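You operate a simulated robot arm through the tools that you are given. There is no shell and no other tool.

The job below is to be done with a simulated robot arm. You get a single attempt, and the scene is never put back.

## Task
Measure the red-taped short hose's crimp and put the spacer that makes up its oversize in the tray.
Fine: the chart size is 32.00 mm. Open the caliper and put the short hose back.

Only the result counts: the job must be done as asked and must still hold three seconds after the hand-in. Knocking over, shifting, dropping, spilling or breaking anything else fails it.

## Robot
A 6-joint arm with a two-finger parallel gripper, fixed in place. Base frame: the origin is at the foot of the arm, x ahead of it, y to its left, z up; the work surface is at about z = 0.94. Lengths are in m, angles in rad, forces in N, time in s.
With the tool pointing down near the work surface it reaches from about 0.22 to 0.66 m from the base axis. Its first joint turns from -1.152 to 1.152 rad. Payload 2.9 kg.
The tool frame sits at the grasp point between the pads (the TCP): z along the fingers, y along the line on which they close. The tips reach 0.03 m beyond it. The gripper opens to 0.11 m. The fingers are 0.02 m wide and 0.01 m thick; the gripper's body (0.048 by 0.112 m) begins 0.055 m behind the TCP.
Orientation is that of the tool frame in the base frame, as a unit quaternion [w, x, y, z]. With the fingers straight down and closing along the base's y, the tool's x points along the base's -x, its y along +y and its z along -z.

## Interface
- The arm moves only by the tool drive_tool. Its argument "increments" is a list of rows, each a list of 7 numbers: the shift along the tool's x, y, z in m, then the turn, a rotation vector about the tool's x, y, z in degrees, then the finger opening in m, from 0 to 0.11. In form: [[tx, ty, tz, rx, ry, rz, grip], ...]. A call has 1 to 20 rows; each row is the pose to reach, as a shift and turn from the pose commanded when the call began, along the tool's axes at that moment. Each row takes 0.2 s and may step no farther than 0.05 m and 0.15 rad from the row before; otherwise, or with a gripper value out of range, the whole call is refused. Where a pose cannot be reached the arm comes as near as it can. A force on the tool above 40 N (or 10 N above the force at the start of the call, whichever is more), or a blocked arm, ends the call early, and 0.2 s more pass. Each finger travels about 0.108 m/s and halts on what it meets, pressing with about 36 N; the grip force reading is that of the motor and also rises with nothing between the fingers. The clock runs only during rows and for 0.2 s after the last one: add rows that repeat a pose to give the fingers time. It gives the time, the measured TCP pose, the force on the tool (base axes), the opening and the grip force at its end, in the units of the frame above (readings bear some noise), with the torque about the TCP (base axes, N m) and any sound that the robot's microphone picked up.
- Cameras (640 x 400 px; columns grow to the right, rows downward): "scene" is fixed at [0.0689, 0.4204, 1.4062]; the picture's right is [-0.85, -0.53, 0.00], its down [-0.19, 0.31, -0.93] and it looks along [0.49, -0.79, -0.36] (base axes); focal length 369 px, centre (320, 200). "wrist" rides on the gripper at [0.072, 0.017, -0.103] in the tool frame; the picture's right is [-0.23, 0.97, 0.00], its down [-0.76, -0.18, -0.62] and it looks along [-0.61, -0.14, 0.78] (tool axes); focal length 222 px, centre (320, 200). There is no depth. A picture from a camera that has moved, and an enlarged one, comes with that camera's place and axes in the base frame and with its lens.
- capture(camera): a new picture of that camera. The clock stands still meanwhile.
- zoom(camera, box): a new picture of the part [left, top, right, bottom] of that camera's present view, enlarged. The clock stands still meanwhile.
- job_done(): hands the job in; it is judged then, once.

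Nothing tells you positions but the pictures and the camera data. Unless the task says otherwise, let go and move clear before handing in.

The tools are called after "Emit:" as name(argument=value, ...) on one line, values as JSON. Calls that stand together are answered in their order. drive_tool: Moves the arm, as the interface text tells. Its arguments: {"type":"object","properties":{"increments":{"type":"array","items":{"type":"array","items":{"type":"number"}}}},"required":["increments"]} The other tools are called the same way: capture (camera) takes a picture; zoom (camera, box) takes an enlarged picture of a part of a camera's view; job_done () hands the job in.

At the start:

```text
time: 0.0
position: [0.2927, -0.1994, 1.19]
orientation: [0.0, 0.0, 1.0, 0.0]
contact_force: [0.0, 0.4, -0.1]
moment: [-0.01, 0.0, -0.02]
grip_width: 0.1102
gripper_force: 0.1
```

scene: 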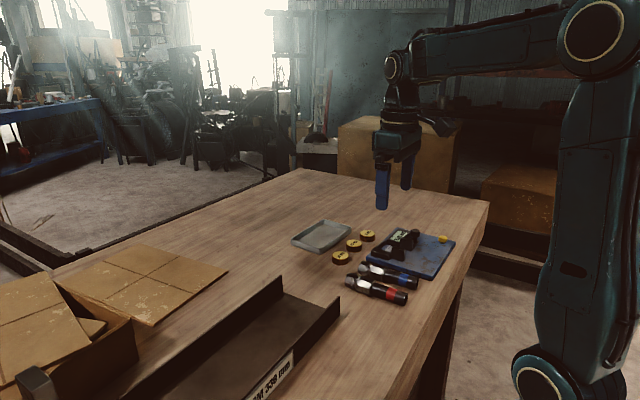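
wrist: 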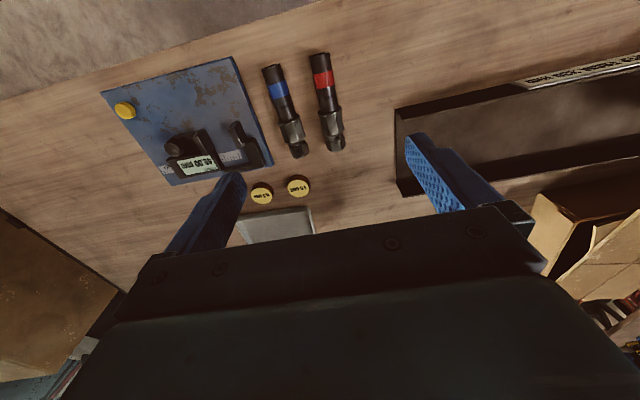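

I see a table with a blue caliper board (with a yellow button), two hoses (blue and red tape), three yellow spacers and a tray. I'll zoom in for details before moving.

Emit:
zoom(camera="scene", box=[280, 200, 480, 325])

Emit:
zoom(camera="wrist", box=[90, 40, 370, 215])

Emit:
zoom(camera="wrist", box=[150, 100, 330, 212])

Emit:
zoom(camera="scene", box=[360, 215, 470, 285])

```text
3.20 times, centred on (380, 262) of scene
camera zoom: at [0.0689, 0.4204, 1.4062], right [-0.85, -0.53, 0.0], down [-0.19, 0.31, -0.93], along [0.49, -0.79, -0.36], focal length 1181 px, centre (128, 0)
```

zoom: 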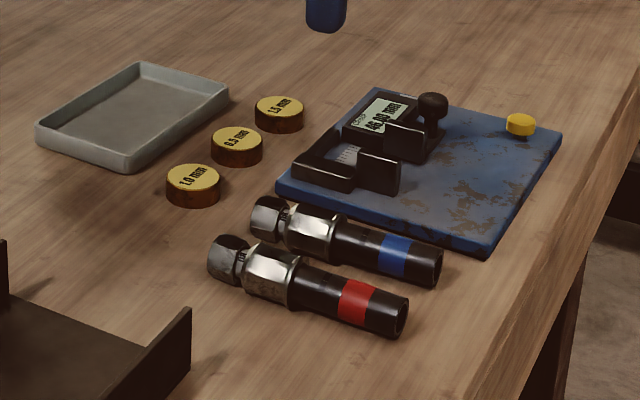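

```text
2.29 times, centred on (230, 128) of wrist
camera zoom: at [0.2204, -0.1815, 1.292], right [0.23, 0.97, 0.0], down [0.76, -0.18, 0.62], along [0.61, -0.14, -0.78], focal length 508 px, centre (526, 366)
```

zoom: 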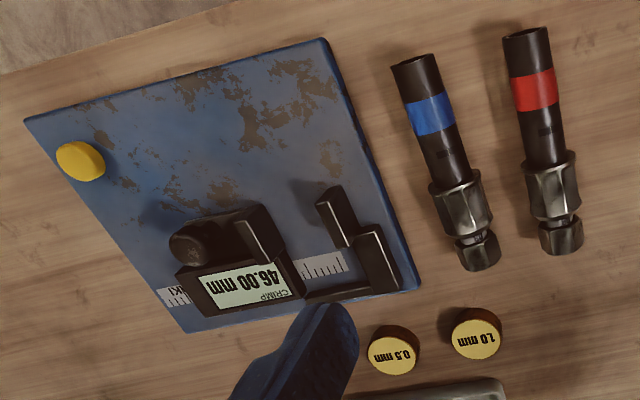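

```text
3.56 times, centred on (240, 156) of wrist
camera zoom: at [0.2204, -0.1815, 1.292], right [0.23, 0.97, 0.0], down [0.76, -0.18, 0.62], along [0.61, -0.14, -0.78], focal length 790 px, centre (604, 356)
```

zoom: 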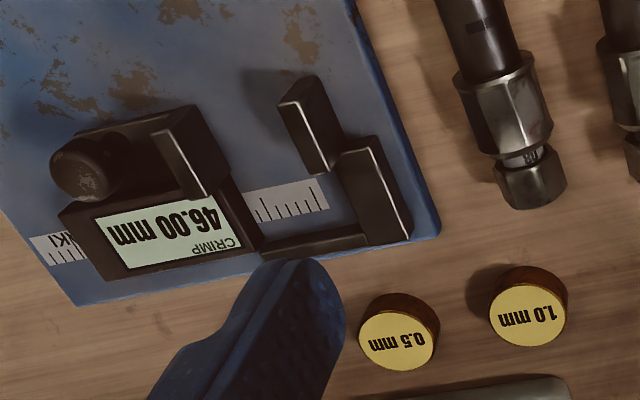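

```text
5.71 times, centred on (415, 250) of scene
camera zoom: at [0.0689, 0.4204, 1.4062], right [-0.85, -0.53, 0.0], down [-0.19, 0.31, -0.93], along [0.49, -0.79, -0.36], focal length 2109 px, centre (-223, -86)
```

zoom: 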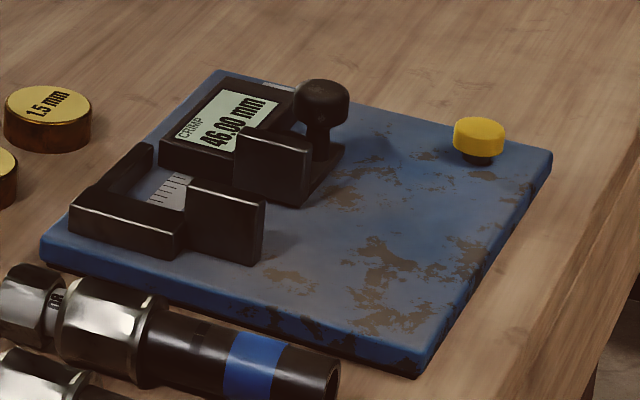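

The caliper sits on a blue plate around x 0.22–0.39, y -0.50 to -0.30, and its jaws close along base y. I'll move the wrist camera over it to see the jaws, the label and the yellow button.

Emit:
drive_tool(increments=[[0.009, -0.035, 0.018, 0, 0, 0, 0.11], [0.018, -0.07, 0.036, 0, 0, 0, 0.11], [0.027, -0.105, 0.054, 0, 0, 0, 0.11], [0.036, -0.14, 0.072, 0, 0, 0, 0.11], [0.043, -0.176, 0.09, 0, 0, 0, 0.11]])

Emit:
capture(camera="wrist")

Emit:
capture(camera="scene")

```text
time: 1.2
position: [0.2482, -0.3763, 1.0976]
orientation: [0.001, 0.0, 1.0, 0.0]
contact_force: [-0.5, -0.3, 0.4]
moment: [0.04, 0.06, 0.02]
grip_width: 0.1098
gripper_force: 0.1
```

```text
taken
camera wrist: at [0.1758, -0.3576, 1.2015], right [0.23, 0.97, 0.0], down [0.76, -0.18, 0.62], along [0.61, -0.14, -0.78], focal length 222 px, centre (320, 200)
```

wrist: 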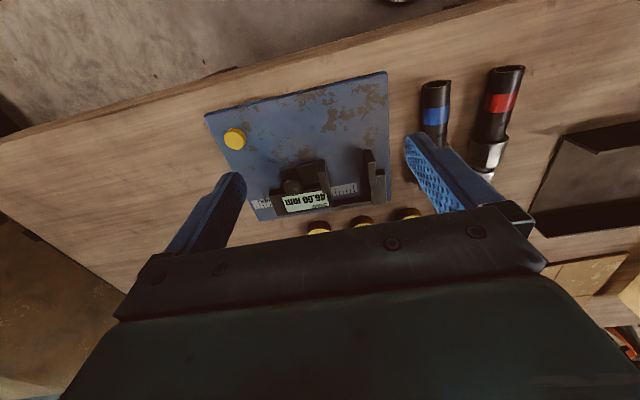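

```text
taken
```

scene: 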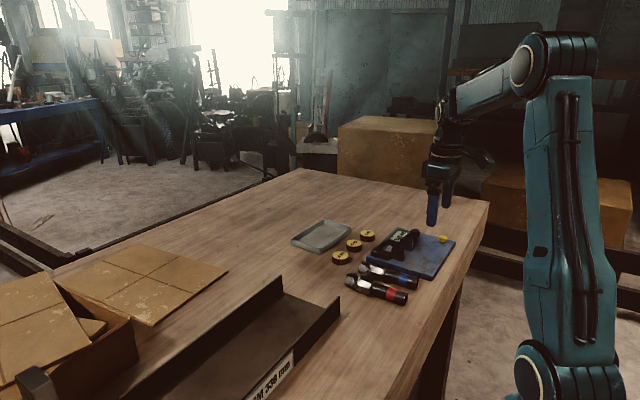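

Emit:
zoom(camera="wrist", box=[200, 65, 400, 235])

Emit:
zoom(camera="wrist", box=[240, 130, 400, 230])

Emit:
zoom(camera="scene", box=[320, 225, 460, 315])

```text
2.35 times, centred on (300, 150) of wrist
camera zoom: at [0.1758, -0.3576, 1.2015], right [0.23, 0.97, 0.0], down [0.76, -0.18, 0.62], along [0.61, -0.14, -0.78], focal length 523 px, centre (367, 318)
```

zoom: 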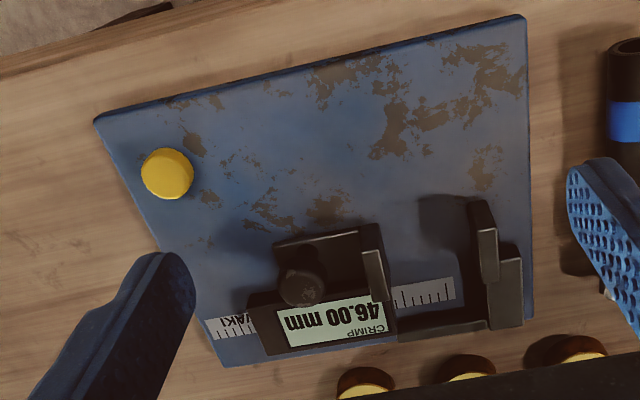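

```text
4.00 times, centred on (320, 180) of wrist
camera zoom: at [0.1758, -0.3576, 1.2015], right [0.23, 0.97, 0.0], down [0.76, -0.18, 0.62], along [0.61, -0.14, -0.78], focal length 888 px, centre (320, 280)
```

zoom: 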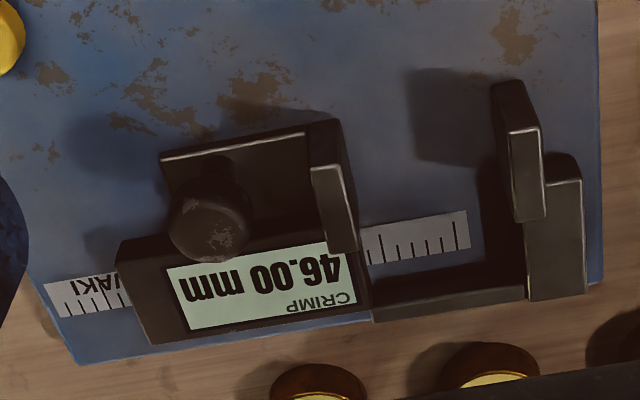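

```text
4.44 times, centred on (390, 270) of scene
camera zoom: at [0.0689, 0.4204, 1.4062], right [-0.85, -0.53, 0.0], down [-0.19, 0.31, -0.93], along [0.49, -0.79, -0.36], focal length 1640 px, centre (9, -111)
```

zoom: 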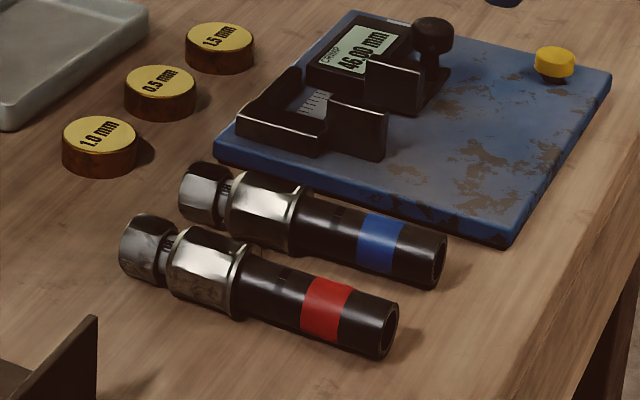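

The knob top looks to be near (0.306, -0.419, 1.0), the jaws are near x 0.31–0.34, and the red hose lies along x at y≈-0.19. Next I'll look closely at the red hose's crimp to see its flats.

Emit:
drive_tool(increments=[[-0.002, 0.042, 0.0, 0, 0, 0, 0.11], [-0.004, 0.084, 0.01, 0, 0, 0, 0.11], [-0.007, 0.126, 0.02, 0, 0, 0, 0.11], [-0.01, 0.166, 0.035, 0, 0, 0, 0.11], [-0.012, 0.204, 0.05, 0, 0, 0, 0.11]])

Emit:
capture(camera="wrist")

Emit:
zoom(camera="wrist", box=[240, 90, 400, 240])

Emit:
zoom(camera="scene", box=[340, 255, 420, 305])

```text
time: 2.4
position: [0.2607, -0.169, 1.049]
orientation: [0.0, 0.0, 1.0, 0.0]
contact_force: [-0.1, -0.6, -0.1]
moment: [0.0, -0.02, 0.0]
grip_width: 0.1101
gripper_force: 0.1
```

```text
taken
camera wrist: at [0.1893, -0.1522, 1.1514], right [0.23, 0.97, 0.0], down [0.76, -0.18, 0.62], along [0.61, -0.14, -0.78], focal length 222 px, centre (320, 200)
```

wrist: 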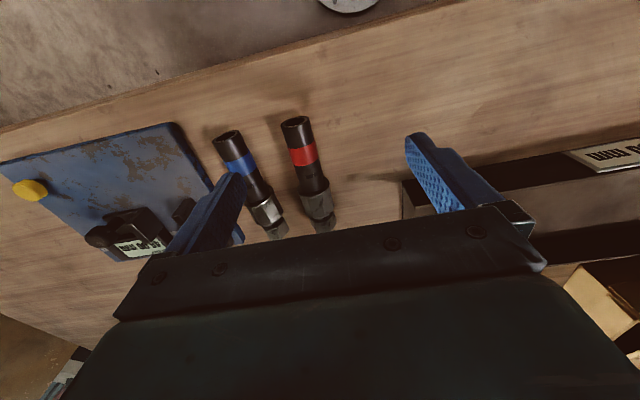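

```text
2.67 times, centred on (320, 165) of wrist
camera zoom: at [0.1893, -0.1522, 1.1514], right [0.23, 0.97, 0.0], down [0.76, -0.18, 0.62], along [0.61, -0.14, -0.78], focal length 592 px, centre (320, 293)
```

zoom: 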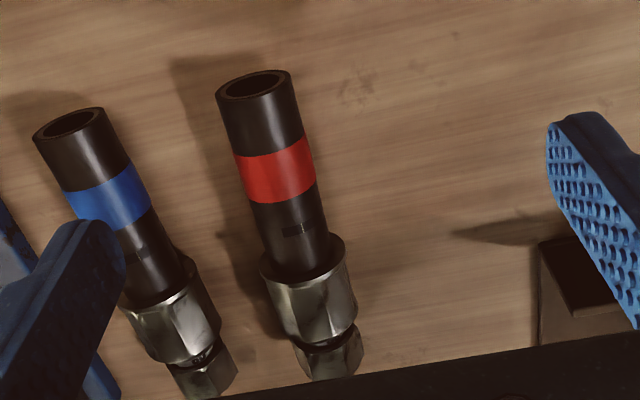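

```text
8.00 times, centred on (380, 280) of scene
camera zoom: at [0.0689, 0.4204, 1.4062], right [-0.85, -0.53, 0.0], down [-0.19, 0.31, -0.93], along [0.49, -0.79, -0.36], focal length 2952 px, centre (-160, -440)
```

zoom: 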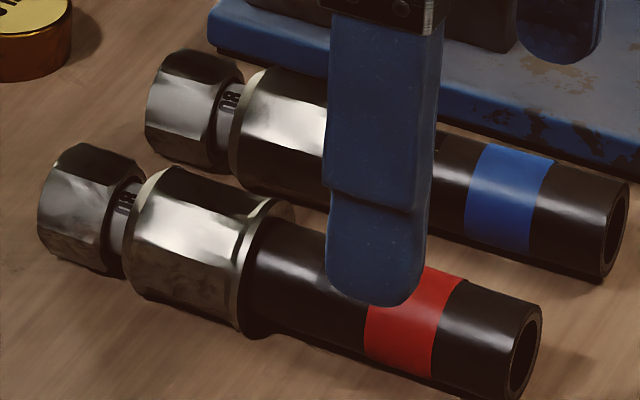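

The fingers are partly blocking the scene view of the crimp. I'll raise the arm a little and zoom in on the red hose.

Emit:
drive_tool(increments=[[0.0, 0.0, -0.045, 0, 0, 0, 0.11], [0.0, 0.0, -0.09, 0, 0, 0, 0.11], [0.0, 0.0, -0.13, 0, 0, 0, 0.11]])

Emit:
zoom(camera="scene", box=[340, 265, 412, 310])

Emit:
zoom(camera="scene", box=[342, 268, 382, 300])

Emit:
zoom(camera="wrist", box=[220, 60, 380, 180])

```text
time: 3.2
position: [0.2594, -0.1703, 1.1814]
orientation: [0.0, 0.001, 1.0, 0.0]
contact_force: [0.0, -0.1, -0.1]
moment: [0.01, 0.02, -0.01]
grip_width: 0.1102
gripper_force: 0.1
```

```text
8.89 times, centred on (376, 288) of scene
camera zoom: at [0.0689, 0.4204, 1.4062], right [-0.85, -0.53, 0.0], down [-0.19, 0.31, -0.93], along [0.49, -0.79, -0.36], focal length 3280 px, centre (-178, -578)
```

zoom: 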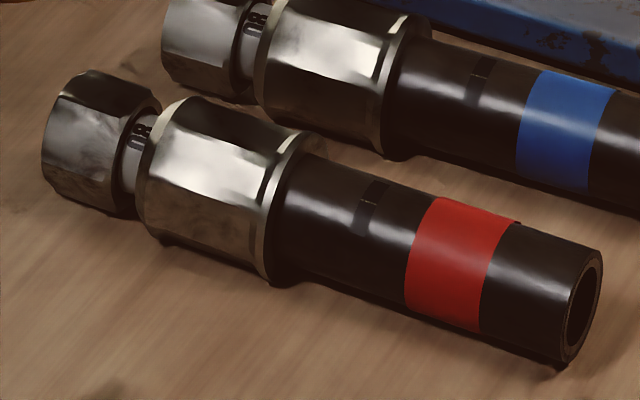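

```text
12.50 times, centred on (362, 284) of scene
camera zoom: at [0.0689, 0.4204, 1.4062], right [-0.85, -0.53, 0.0], down [-0.19, 0.31, -0.93], along [0.49, -0.79, -0.36], focal length 4613 px, centre (-205, -850)
```

zoom: 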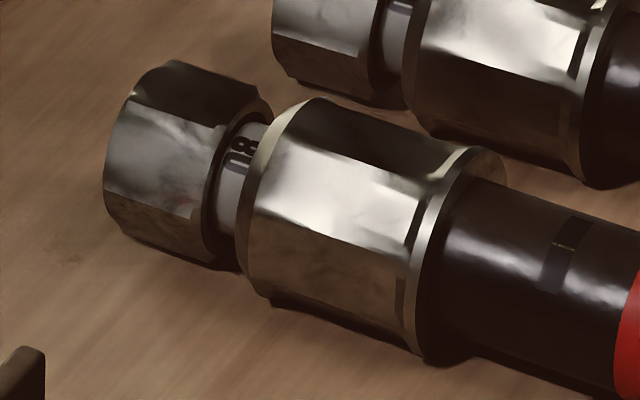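

```text
3.33 times, centred on (300, 120) of wrist
camera zoom: at [0.1871, -0.1522, 1.2848], right [0.23, 0.97, 0.0], down [0.76, -0.18, 0.62], along [0.61, -0.14, -0.78], focal length 740 px, centre (387, 467)
```

zoom: 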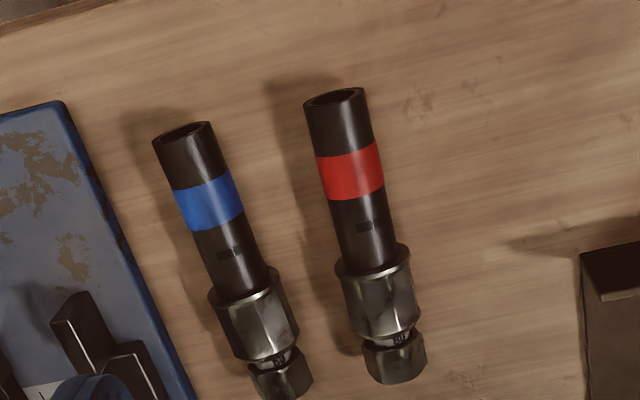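

The crimp looks eight-sided with a round collar. Before measuring, I'll go above the caliper knob at about (0.304, -0.418) with narrowed fingers and check the alignment there.

Emit:
drive_tool(increments=[[-0.0073, -0.0413, 0, 0, 0, 0, 0.09], [-0.0146, -0.0826, 0, 0, 0, 0, 0.07], [-0.0219, -0.1239, 0, 0, 0, 0, 0.05], [-0.0292, -0.1652, 0, 0, 0, 0, 0.04], [-0.0365, -0.2065, 0.0, 0, 0, 0, 0.04], [-0.0446, -0.2477, 0.0, 0, 0, 0, 0.04], [-0.0446, -0.2477, 0.04, 0, 0, 0, 0.04], [-0.0446, -0.2477, 0.08, 0, 0, 0, 0.04], [-0.0446, -0.2477, 0.1164, 0, 0, 0, 0.04], [-0.0446, -0.2477, 0.1164, 0, 0, 0, 0.04]])

Emit:
capture(camera="wrist")

Emit:
zoom(camera="scene", box=[360, 205, 460, 275])

Emit:
zoom(camera="wrist", box=[240, 90, 400, 230])

```text
time: 5.4
position: [0.306, -0.4199, 1.0625]
orientation: [0.0, 0.0, 1.0, 0.0]
contact_force: [-0.4, -0.4, 0.2]
moment: [-0.01, 0.0, 0.02]
grip_width: 0.0398
gripper_force: 0.1
```

```text
taken
camera wrist: at [0.2347, -0.4015, 1.1651], right [0.23, 0.97, 0.0], down [0.76, -0.18, 0.62], along [0.61, -0.14, -0.78], focal length 222 px, centre (320, 200)
```

wrist: 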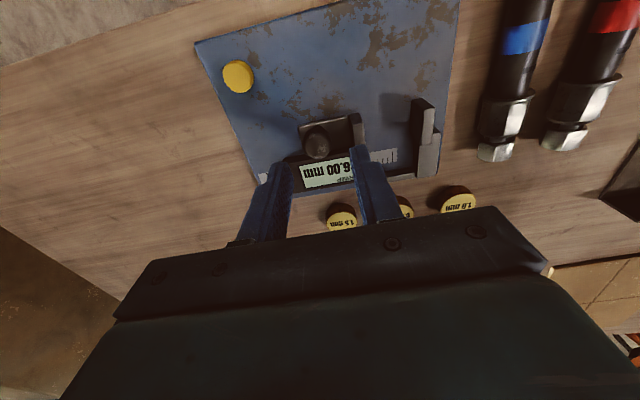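

```text
5.71 times, centred on (410, 240) of scene
camera zoom: at [0.0689, 0.4204, 1.4062], right [-0.85, -0.53, 0.0], down [-0.19, 0.31, -0.93], along [0.49, -0.79, -0.36], focal length 2109 px, centre (-194, -29)
```

zoom: 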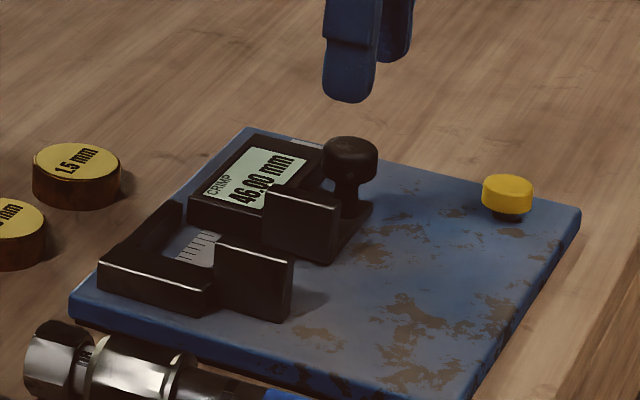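

```text
2.86 times, centred on (320, 160) of wrist
camera zoom: at [0.2347, -0.4015, 1.1651], right [0.23, 0.97, 0.0], down [0.76, -0.18, 0.62], along [0.61, -0.14, -0.78], focal length 635 px, centre (320, 314)
```

zoom: 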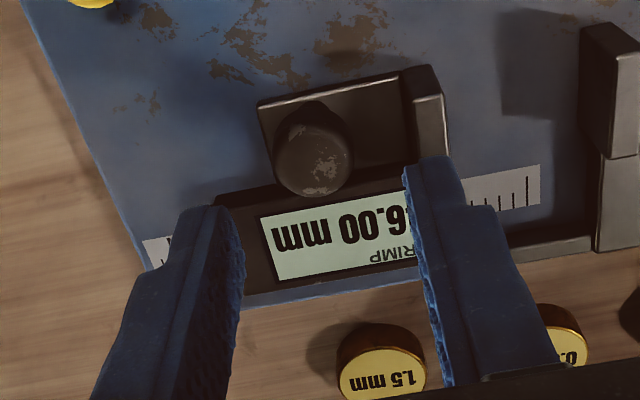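

The knob is centred between the fingers near (0.309, -0.420). I'll descend so only the fingertips straddle its head, then grip.

Emit:
drive_tool(increments=[[0, 0, 0, 0, 0, 0, 0.035], [0, 0, 0.015, 0, 0, 0, 0.035], [0, 0, 0.03, 0, 0, 0, 0.035], [0, 0, 0.038, 0, 0, 0, 0.035], [0, 0, 0.044, 0, 0, 0, 0.035]])

Emit:
zoom(camera="wrist", box=[240, 70, 400, 210])

Emit:
zoom(camera="scene", box=[360, 205, 460, 275])

```text
time: 6.6
position: [0.3067, -0.4196, 1.0179]
orientation: [0.001, 0.001, 1.0, -0.001]
contact_force: [0.1, 0.1, 0.6]
moment: [0.0, -0.02, 0.01]
grip_width: 0.0349
gripper_force: 0.1
```

```text
2.86 times, centred on (320, 140) of wrist
camera zoom: at [0.2339, -0.4014, 1.1204], right [0.23, 0.97, 0.0], down [0.76, -0.18, 0.62], along [0.61, -0.14, -0.78], focal length 635 px, centre (320, 371)
```

zoom: 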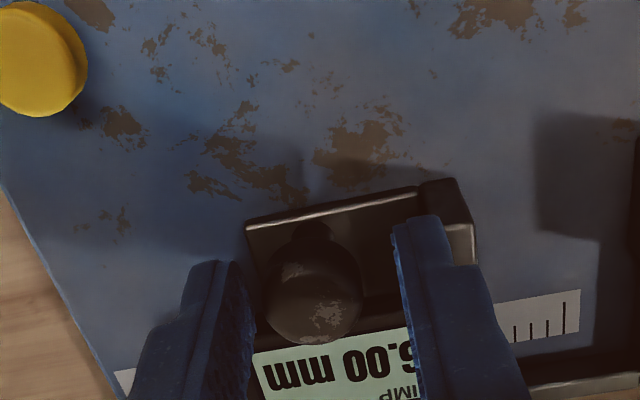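

```text
5.71 times, centred on (410, 240) of scene
camera zoom: at [0.0689, 0.4204, 1.4062], right [-0.85, -0.53, 0.0], down [-0.19, 0.31, -0.93], along [0.49, -0.79, -0.36], focal length 2109 px, centre (-194, -29)
```

zoom: 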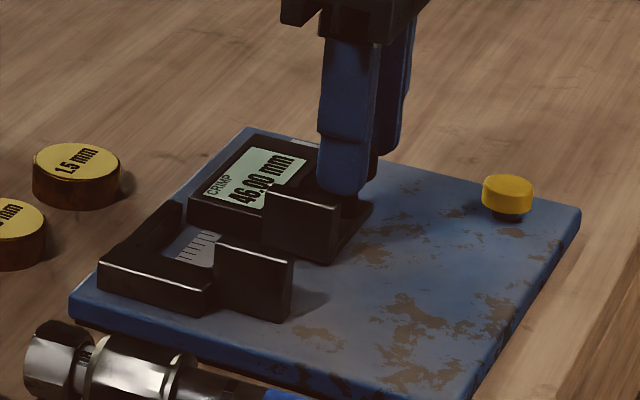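

The fingertips straddle the knob. I'll close on it and see whether the grip holds and the display stays live.

Emit:
drive_tool(increments=[[0, 0, 0.044, 0, 0, 0, 0.02], [0, 0, 0.044, 0, 0, 0, 0.015], [0, 0, 0.044, 0, 0, 0, 0.015]])

Emit:
zoom(camera="scene", box=[360, 205, 460, 275])

```text
time: 7.0
position: [0.3053, -0.4209, 0.9946]
orientation: [0.005, 0.001, 1.0, -0.006]
contact_force: [-4.1, -1.4, 6.9]
moment: [0.21, 0.11, -0.02]
grip_width: 0.0242
gripper_force: 4.1
stopped in row 1: the force on the tool passed its limit at 142 N (the readings are from after the stop); the commanded pose is now the measured one
```

```text
5.71 times, centred on (410, 240) of scene
camera zoom: at [0.0687, 0.4205, 1.4062], right [-0.85, -0.53, 0.0], down [-0.19, 0.31, -0.93], along [0.49, -0.79, -0.36], focal length 2109 px, centre (-194, -29)
```

zoom: 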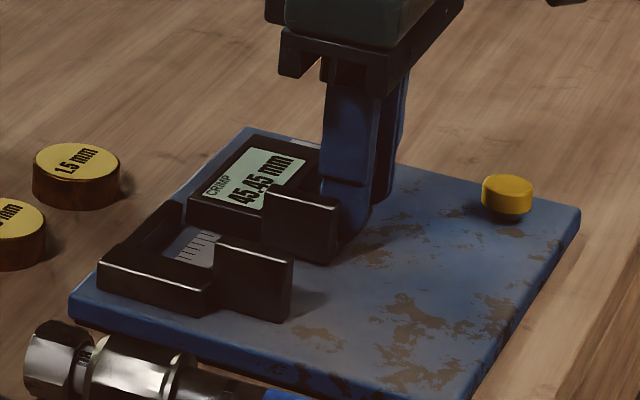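

I misapplied the increments, because they restart from the current pose on each call, and the tips touched the carriage. Nothing looks disturbed, and the slider reads 45.45. I'll release, lift slightly, and re-grip the knob.

Emit:
drive_tool(increments=[[0, 0, -0.005, 0, 0, 0, 0.035], [0, 0, -0.012, 0, 0, 0, 0.035], [0, 0, -0.012, 0, 0, 0, 0.03], [0, 0, -0.012, 0, 0, 0, 0.02], [0, 0, -0.012, 0, 0, 0, 0.018], [0, 0, -0.012, 0, 0, 0, 0.018]])

Emit:
zoom(camera="scene", box=[360, 205, 460, 275])

Emit:
capture(camera="wrist")

```text
time: 8.4
position: [0.3055, -0.4213, 1.0062]
orientation: [0.004, 0.0, 1.0, -0.006]
contact_force: [0.7, -0.7, 0.5]
moment: [-0.01, -0.03, -0.02]
grip_width: 0.0234
gripper_force: 36.3
```

```text
5.71 times, centred on (410, 240) of scene
camera zoom: at [0.0689, 0.4204, 1.4062], right [-0.85, -0.53, 0.0], down [-0.19, 0.31, -0.93], along [0.49, -0.79, -0.36], focal length 2109 px, centre (-194, -29)
```

zoom: 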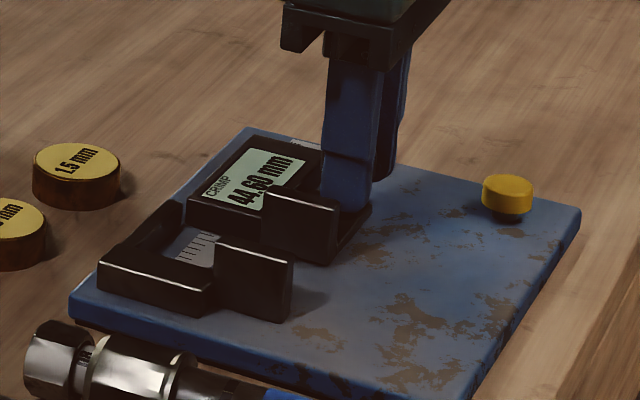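

```text
taken
camera wrist: at [0.2328, -0.4017, 1.1084], right [0.23, 0.97, -0.01], down [0.76, -0.17, 0.63], along [0.61, -0.15, -0.78], focal length 222 px, centre (320, 200)
```

wrist: 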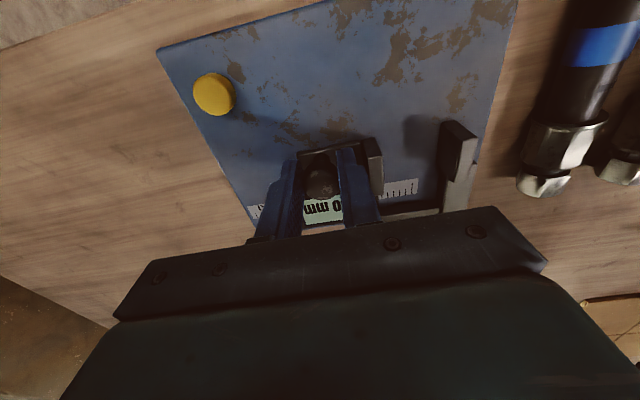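

The knob is gripped and the display follows, now reading 44.60. I'll slide the empty jaws together to check the caliper's zero.

Emit:
drive_tool(increments=[[0, 0.01, 0, 0, 0, 0, 0.018], [0, 0.02, 0, 0, 0, 0, 0.018], [0, 0.03, 0, 0, 0, 0, 0.018], [0, 0.038, 0, 0, 0, 0, 0.018], [0, 0.042, 0, 0, 0, 0, 0.018], [0, 0.0435, 0, 0, 0, 0, 0.018], [0, 0.0445, 0, 0, 0, 0, 0.018], [0, 0.0455, 0, 0, 0, 0, 0.018], [0, 0.0455, 0, 0, 0, 0, 0.018]])

Emit:
zoom(camera="scene", box=[360, 205, 460, 275])

```text
time: 10.4
position: [0.3078, -0.3773, 1.0054]
orientation: [0.005, 0.0, 1.0, -0.008]
contact_force: [-1.8, -23.3, 11.3]
moment: [-0.63, 0.01, -0.14]
grip_width: 0.0299
gripper_force: 12.0
```

```text
5.71 times, centred on (410, 240) of scene
camera zoom: at [0.0687, 0.4199, 1.4064], right [-0.85, -0.53, 0.0], down [-0.19, 0.31, -0.93], along [0.49, -0.79, -0.36], focal length 2109 px, centre (-194, -29)
```

zoom: 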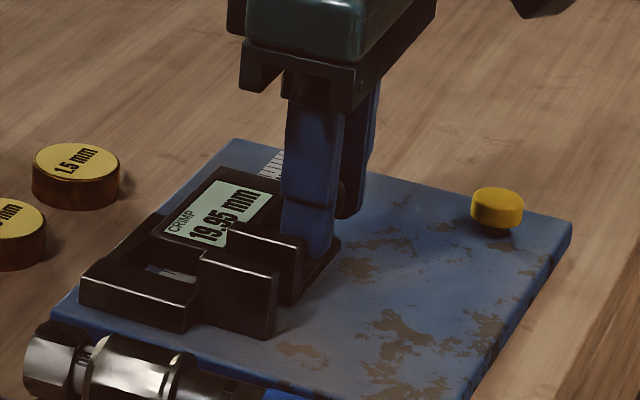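

The slider hit a stop at about 20 mm, and because I kept pushing, the whole plate slid roughly 17 mm toward +y. I'll check the plate and the hoses before pulling it back.

Emit:
capture(camera="wrist")

Emit:
zoom(camera="scene", box=[370, 225, 420, 260])

Emit:
zoom(camera="scene", box=[320, 225, 464, 315])

```text
taken
camera wrist: at [0.2334, -0.3575, 1.107], right [0.23, 0.97, -0.01], down [0.75, -0.17, 0.63], along [0.62, -0.15, -0.77], focal length 222 px, centre (320, 200)
```

wrist: 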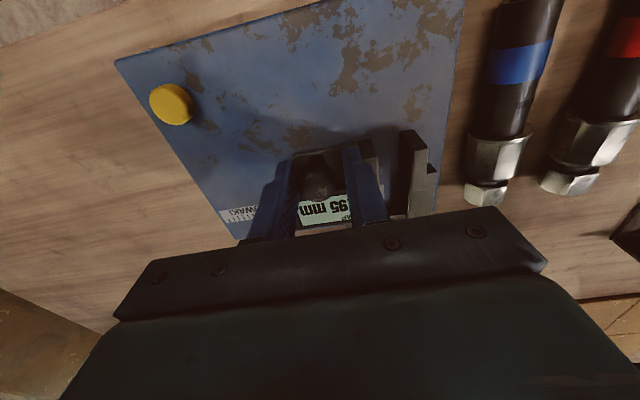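

```text
11.43 times, centred on (395, 242) of scene
camera zoom: at [0.0687, 0.4199, 1.4064], right [-0.85, -0.53, 0.0], down [-0.19, 0.31, -0.93], along [0.49, -0.79, -0.36], focal length 4218 px, centre (-537, -286)
```

zoom: 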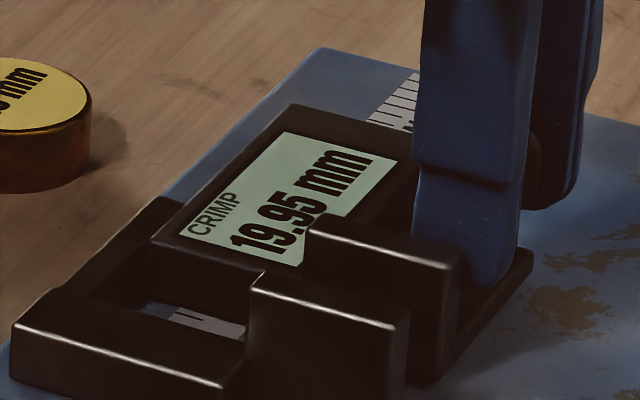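

```text
4.44 times, centred on (392, 270) of scene
camera zoom: at [0.0687, 0.4199, 1.4064], right [-0.85, -0.53, 0.0], down [-0.19, 0.31, -0.93], along [0.49, -0.79, -0.36], focal length 1640 px, centre (0, -111)
```

zoom: 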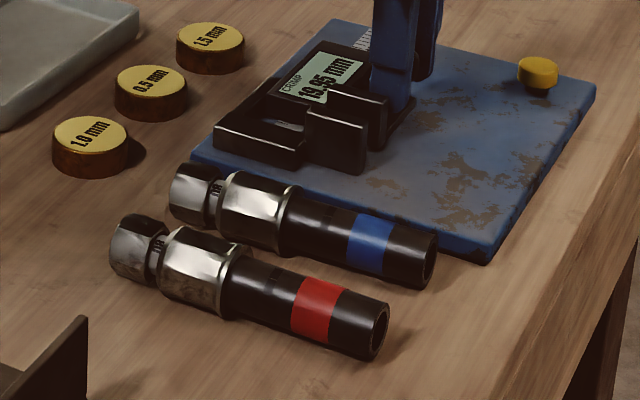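

The plate translated about 17 mm in +y without rotating, and it hasn't touched the blue hose. I'll pull the slider back to its open stop and then drag the plate most of the way back.

Emit:
drive_tool(increments=[[0, -0.002, 0, 0, 0, 0, 0.018], [0, -0.006, 0, 0, 0, 0, 0.018], [0, -0.014, 0, 0, 0, 0, 0.018], [0, -0.022, 0, 0, 0, 0, 0.018], [0, -0.026, 0, 0, 0, 0, 0.018], [0, -0.029, 0, 0, 0, 0, 0.018], [0, -0.032, 0, 0, 0, 0, 0.018], [0, -0.035, 0, 0, 0, 0, 0.018], [0, -0.037, 0, 0, 0, 0, 0.018], [0, -0.037, 0, 0, 0, 0, 0.018]])

Emit:
zoom(camera="scene", box=[360, 205, 460, 275])

```text
time: 12.6
position: [0.3064, -0.4098, 1.0041]
orientation: [0.003, 0.0, 1.0, -0.004]
contact_force: [0.7, 19.7, -12.3]
moment: [0.36, 0.4, 0.07]
grip_width: 0.0236
gripper_force: 36.2
```

```text
5.71 times, centred on (410, 240) of scene
camera zoom: at [0.069, 0.4208, 1.406], right [-0.85, -0.53, 0.0], down [-0.19, 0.31, -0.93], along [0.49, -0.79, -0.36], focal length 2109 px, centre (-194, -29)
```

zoom: 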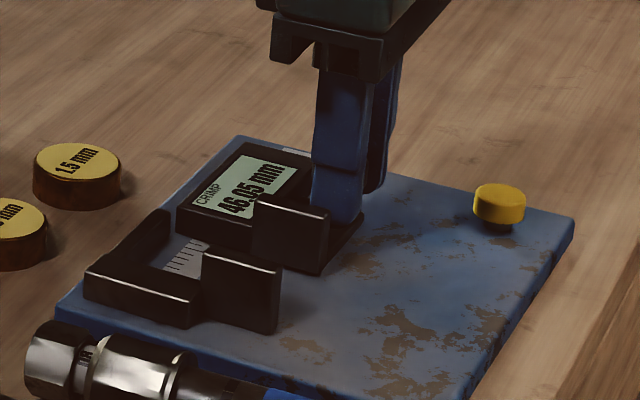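

The slider is at its open stop, reading 46.05 under load, and the plate is about 13 mm short of its original place. I'll keep dragging slowly.

Emit:
drive_tool(increments=[[0, -0.003, 0, 0, 0, 0, 0.018], [0, -0.006, 0, 0, 0, 0, 0.018], [0, -0.009, 0, 0, 0, 0, 0.018], [0, -0.0115, 0, 0, 0, 0, 0.018], [0, -0.0115, 0, 0, 0, 0, 0.018], [0, -0.0115, 0, 0, 0, 0, 0.018]])

Emit:
zoom(camera="scene", box=[360, 205, 460, 275])

```text
time: 14.0
position: [0.3058, -0.4237, 1.0043]
orientation: [0.002, 0.0, 1.0, -0.004]
contact_force: [-1.8, 18.7, -6.3]
moment: [0.29, -0.08, 0.13]
grip_width: 0.0239
gripper_force: 35.8
```

```text
5.71 times, centred on (410, 240) of scene
camera zoom: at [0.0689, 0.4209, 1.406], right [-0.85, -0.53, 0.0], down [-0.19, 0.31, -0.93], along [0.49, -0.79, -0.36], focal length 2109 px, centre (-194, -29)
```

zoom: 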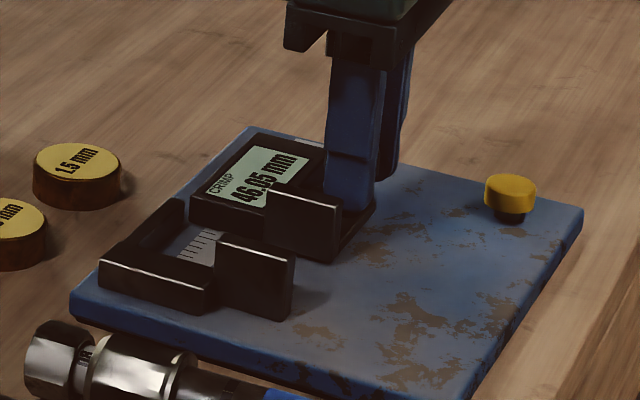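

The plate is back in place to within about 2 mm, and the caliper shows 46. I'll release the knob, rise, and check the plate, jaws and hoses.

Emit:
drive_tool(increments=[[0, 0.001, 0, 0, 0, 0, 0.03], [0, 0.001, 0, 0, 0, 0, 0.036], [0, 0.001, -0.01, 0, 0, 0, 0.036], [0, 0.001, -0.045, 0, 0, 0, 0.036], [0.005, 0.01, -0.085, 0, 0, 0, 0.05], [0.01, 0.04, -0.11, 0, 0, 0, 0.08]])

Emit:
zoom(camera="scene", box=[360, 205, 460, 275])

Emit:
capture(camera="wrist")

Emit:
zoom(camera="wrist", box=[240, 90, 400, 230])

```text
time: 15.4
position: [0.2923, -0.3811, 1.1126]
orientation: [0.003, 0.0, 1.0, -0.006]
contact_force: [0.1, -0.7, -0.4]
moment: [-0.04, -0.05, 0.01]
grip_width: 0.0801
gripper_force: 0.1
```

```text
5.71 times, centred on (410, 240) of scene
camera zoom: at [0.0689, 0.4204, 1.4062], right [-0.85, -0.53, 0.0], down [-0.19, 0.31, -0.93], along [0.49, -0.79, -0.36], focal length 2109 px, centre (-194, -29)
```

zoom: 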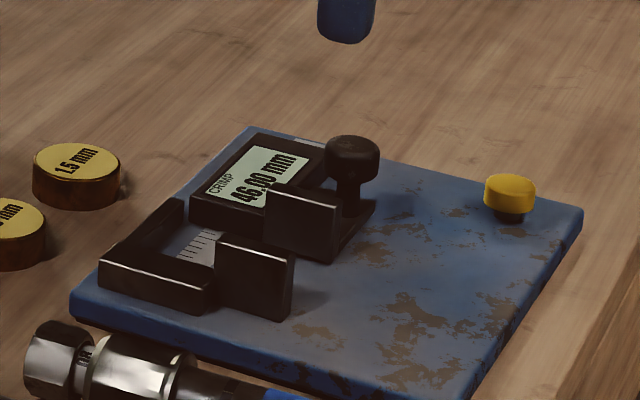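

```text
taken
camera wrist: at [0.2204, -0.3621, 1.2162], right [0.23, 0.97, -0.01], down [0.76, -0.17, 0.63], along [0.61, -0.15, -0.78], focal length 222 px, centre (320, 200)
```

wrist: 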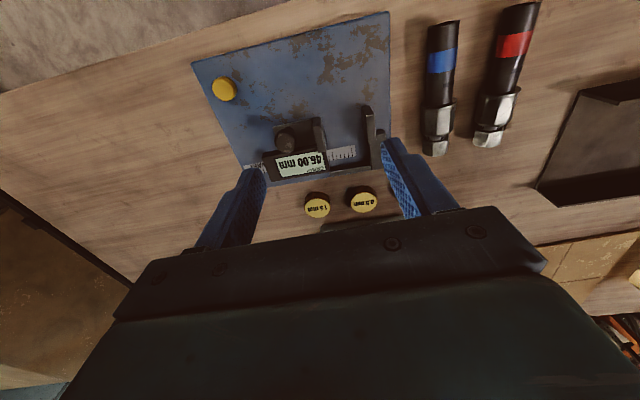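

```text
2.86 times, centred on (320, 160) of wrist
camera zoom: at [0.2204, -0.3621, 1.2162], right [0.23, 0.97, -0.01], down [0.76, -0.17, 0.63], along [0.61, -0.15, -0.78], focal length 635 px, centre (320, 314)
```

zoom: 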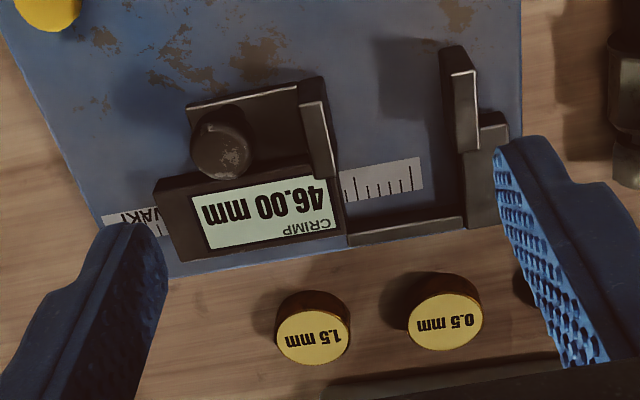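

The caliper is open at 46.00, with the jaw blades at about x 0.306–0.337, centred at y≈-0.359, and tops at 0.98. I'll go above the red hose's tape band at about (0.279, -0.188) to pick it up.

Emit:
drive_tool(increments=[[0.002, 0.035, 0.0, -0.7, 0.35, 0, 0.06], [0.004, 0.075, 0.0, -0.7, 0.35, 0, 0.055], [0.007, 0.115, 0.0, -0.7, 0.35, 0, 0.052], [0.01, 0.155, 0.01, -0.7, 0.35, 0, 0.052], [0.0133, 0.193, 0.033, -0.7, 0.35, 0, 0.052], [0.0133, 0.193, 0.06, -0.7, 0.35, 0, 0.052], [0.0133, 0.193, 0.06, -0.7, 0.35, 0, 0.052]])

Emit:
capture(camera="wrist")

Emit:
zoom(camera="scene", box=[320, 225, 464, 315])

```text
time: 17.0
position: [0.2825, -0.1906, 1.0518]
orientation: [0.001, 0.0, 1.0, 0.0]
contact_force: [0.0, 0.7, -0.6]
moment: [0.01, -0.02, 0.02]
grip_width: 0.0523
gripper_force: 0.0
```

```text
taken
camera wrist: at [0.2095, -0.173, 1.1547], right [0.23, 0.97, 0.0], down [0.76, -0.18, 0.62], along [0.61, -0.14, -0.78], focal length 222 px, centre (320, 200)
```

wrist: 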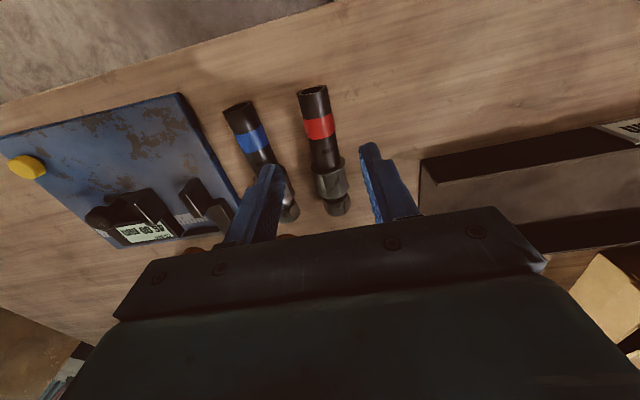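

```text
4.44 times, centred on (392, 270) of scene
camera zoom: at [0.0689, 0.4204, 1.4062], right [-0.85, -0.53, 0.0], down [-0.19, 0.31, -0.93], along [0.49, -0.79, -0.36], focal length 1640 px, centre (0, -111)
```

zoom: 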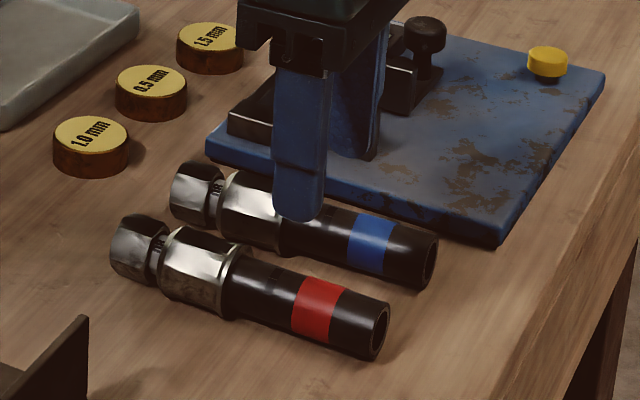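

The red hose is centred between the fingers. I'll descend so the tips stop just above the table, then close.

Emit:
drive_tool(increments=[[0, 0.001, 0.03, 0, 0, 0, 0.052], [0, 0.001, 0.055, 0, 0, 0, 0.052], [0, 0.001, 0.07, 0, 0, 0, 0.052], [0, 0.001, 0.078, 0, 0, 0, 0.052], [0, 0.001, 0.078, 0, 0, 0, 0.052]])

Emit:
capture(camera="wrist")

Emit:
zoom(camera="scene", box=[320, 225, 464, 315])

```text
time: 18.2
position: [0.282, -0.1886, 0.9733]
orientation: [0.001, 0.0, 1.0, 0.0]
contact_force: [0.0, -0.5, -0.2]
moment: [0.0, 0.02, -0.02]
grip_width: 0.052
gripper_force: 0.0
```

```text
taken
camera wrist: at [0.2104, -0.1711, 1.0768], right [0.23, 0.97, 0.0], down [0.76, -0.18, 0.62], along [0.61, -0.14, -0.78], focal length 222 px, centre (320, 200)
```

wrist: 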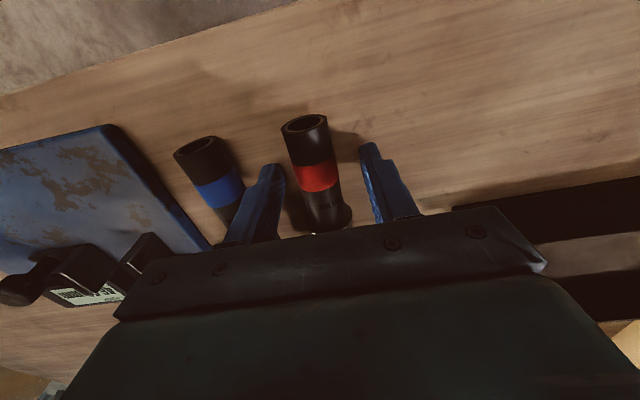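

```text
4.44 times, centred on (392, 270) of scene
camera zoom: at [0.0689, 0.4204, 1.4062], right [-0.85, -0.53, 0.0], down [-0.19, 0.31, -0.93], along [0.49, -0.79, -0.36], focal length 1640 px, centre (0, -111)
```

zoom: 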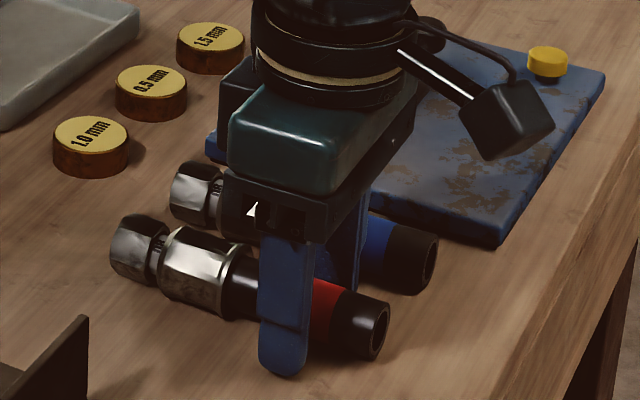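

The fingers straddle the hose between the tape and the collar. I'll close the grip here.

Emit:
drive_tool(increments=[[0, 0, 0, 0, 0, 0, 0.035], [0, 0, 0, 0, 0, 0, 0.022], [0, 0, 0, 0, 0, 0, 0.02], [0, 0, 0, 0, 0, 0, 0.02]])

Emit:
capture(camera="wrist")

```text
time: 19.2
position: [0.2829, -0.1898, 0.9743]
orientation: [0.001, 0.0, 1.0, 0.001]
contact_force: [-0.5, -0.2, 0.0]
moment: [-0.03, 0.05, -0.01]
grip_width: 0.0239
gripper_force: 35.9
```

```text
taken
camera wrist: at [0.2105, -0.1712, 1.077], right [0.23, 0.97, 0.0], down [0.76, -0.18, 0.62], along [0.61, -0.14, -0.78], focal length 222 px, centre (320, 200)
```

wrist: 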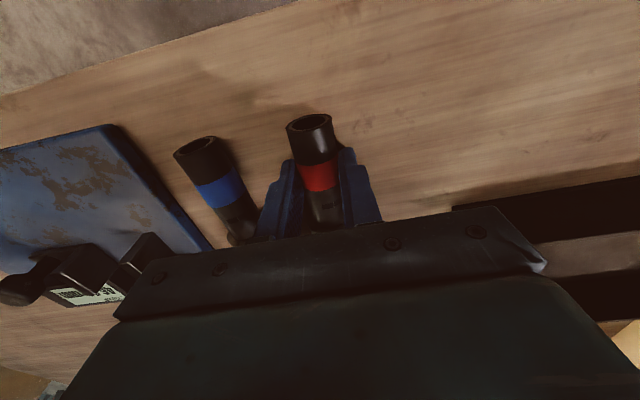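

The hose is held at 23.9 mm width. I'll lift it straight up and check it doesn't sag.

Emit:
drive_tool(increments=[[0, 0, -0.01, 0, 0, 0, 0.02], [0, 0, -0.03, 0, 0, 0, 0.02], [0, 0, -0.06, 0, 0, 0, 0.02], [0, 0, -0.09, 0, 0, 0, 0.02], [0, 0, -0.09, 0, 0, 0, 0.02]])

Emit:
capture(camera="wrist")

Emit:
zoom(camera="scene", box=[320, 215, 464, 305])

```text
time: 20.4
position: [0.2848, -0.1882, 1.0653]
orientation: [0.0, 0.0, 1.0, 0.001]
contact_force: [-0.9, -0.1, -3.0]
moment: [-0.03, 0.09, -0.02]
grip_width: 0.0237
gripper_force: 35.7
```

```text
taken
camera wrist: at [0.212, -0.1716, 1.1674], right [0.23, 0.97, 0.0], down [0.76, -0.18, 0.62], along [0.61, -0.14, -0.78], focal length 222 px, centre (320, 200)
```

wrist: 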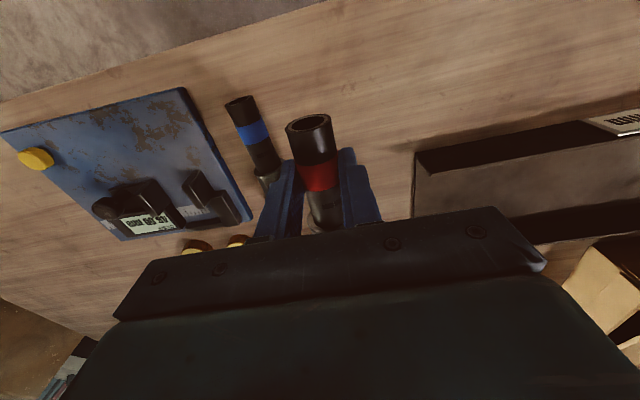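

```text
4.44 times, centred on (392, 260) of scene
camera zoom: at [0.0689, 0.4204, 1.4062], right [-0.85, -0.53, 0.0], down [-0.19, 0.31, -0.93], along [0.49, -0.79, -0.36], focal length 1640 px, centre (0, -67)
```

zoom: 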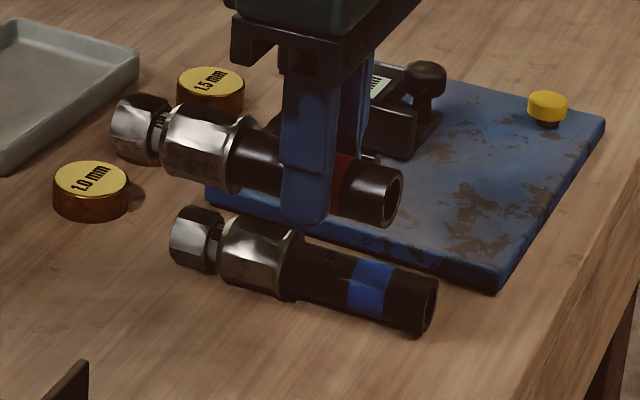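

The hose is held level, weighing about 3 N. I'll carry it over the jaws, shifting 170 mm in -y and 19 mm toward the base, and check before lowering.

Emit:
drive_tool(increments=[[0.003, -0.03, 0, 0, 0, 0, 0.02], [0.006, -0.06, 0, 0, 0, 0, 0.02], [0.01, -0.09, 0, 0, 0, 0, 0.02], [0.014, -0.12, 0, 0, 0, 0, 0.02], [0.017, -0.15, 0, 0, 0, 0, 0.02], [0.019, -0.165, 0, 0, 0, 0, 0.02], [0.019, -0.17, 0, 0, 0, 0, 0.02], [0.019, -0.17, 0, 0, 0, 0, 0.02]])

Emit:
capture(camera="wrist")

Emit:
zoom(camera="scene", box=[340, 205, 460, 280])

```text
time: 22.2
position: [0.2627, -0.3606, 1.0639]
orientation: [0.001, 0.0, 1.0, 0.0]
contact_force: [0.8, 0.5, -1.6]
moment: [0.01, 0.14, 0.01]
grip_width: 0.0235
gripper_force: 36.0
```

```text
taken
camera wrist: at [0.1904, -0.3422, 1.1676], right [0.23, 0.97, 0.0], down [0.76, -0.18, 0.62], along [0.61, -0.14, -0.78], focal length 222 px, centre (320, 200)
```

wrist: 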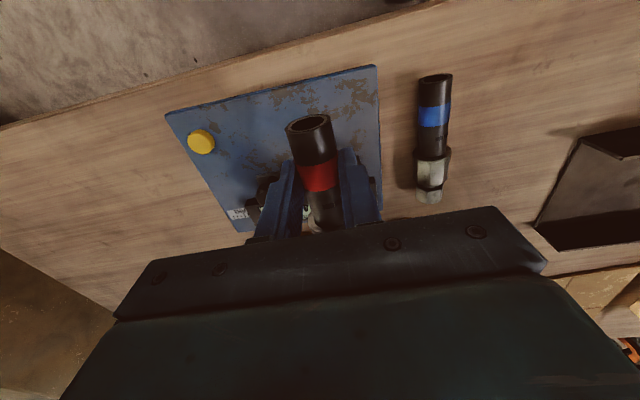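

```text
5.33 times, centred on (400, 242) of scene
camera zoom: at [0.0689, 0.4204, 1.4062], right [-0.85, -0.53, 0.0], down [-0.19, 0.31, -0.93], along [0.49, -0.79, -0.36], focal length 1968 px, centre (-107, -27)
```

zoom: 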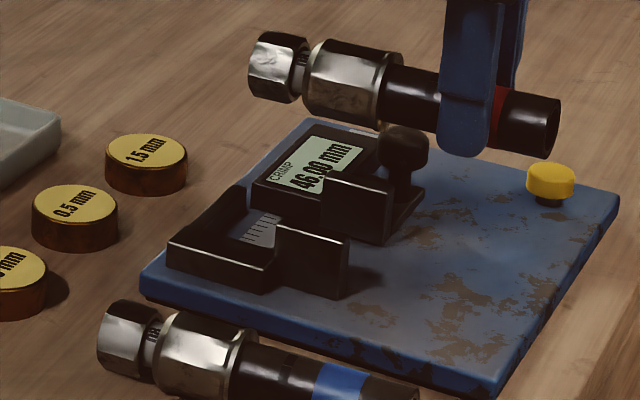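

The hose is aligned with the jaw gap in y. I'll shift it about 3 mm toward the base so the round collar stays outside the blades, then lower to just above the blade tops and check.

Emit:
drive_tool(increments=[[0.003, -0.001, 0.01, 0, 0, 0, 0.02], [0.003, -0.001, 0.025, 0, 0, 0, 0.02], [0.003, -0.001, 0.035, 0, 0, 0, 0.02], [0.003, -0.001, 0.035, 0, 0, 0, 0.02]])

Emit:
zoom(camera="scene", box=[360, 210, 440, 260])

Emit:
capture(camera="wrist")

```text
time: 23.2
position: [0.2608, -0.3597, 1.0289]
orientation: [0.002, 0.0, 1.0, 0.001]
contact_force: [0.2, -0.3, -2.3]
moment: [-0.01, 0.11, -0.03]
grip_width: 0.0238
gripper_force: 36.5
```

```text
8.00 times, centred on (400, 235) of scene
camera zoom: at [0.0689, 0.4204, 1.4062], right [-0.85, -0.53, 0.0], down [-0.19, 0.31, -0.93], along [0.49, -0.79, -0.36], focal length 2952 px, centre (-320, -80)
```

zoom: 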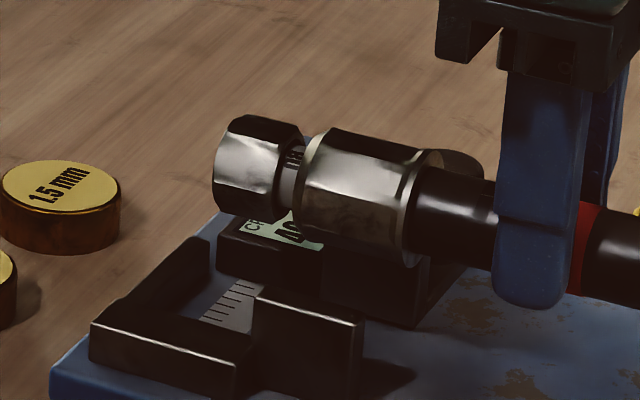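

```text
taken
camera wrist: at [0.1878, -0.3423, 1.1324], right [0.23, 0.97, 0.0], down [0.76, -0.18, 0.62], along [0.61, -0.14, -0.78], focal length 222 px, centre (320, 200)
```

wrist: 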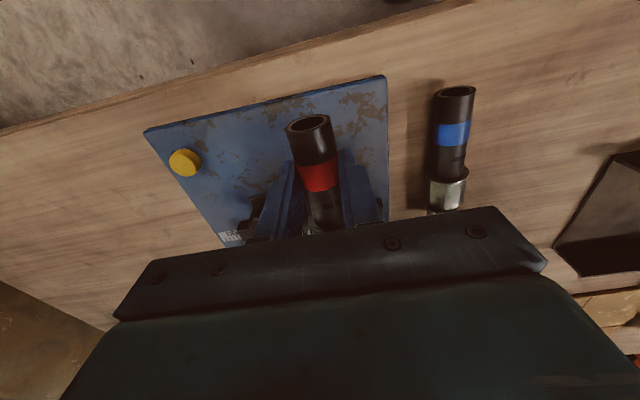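

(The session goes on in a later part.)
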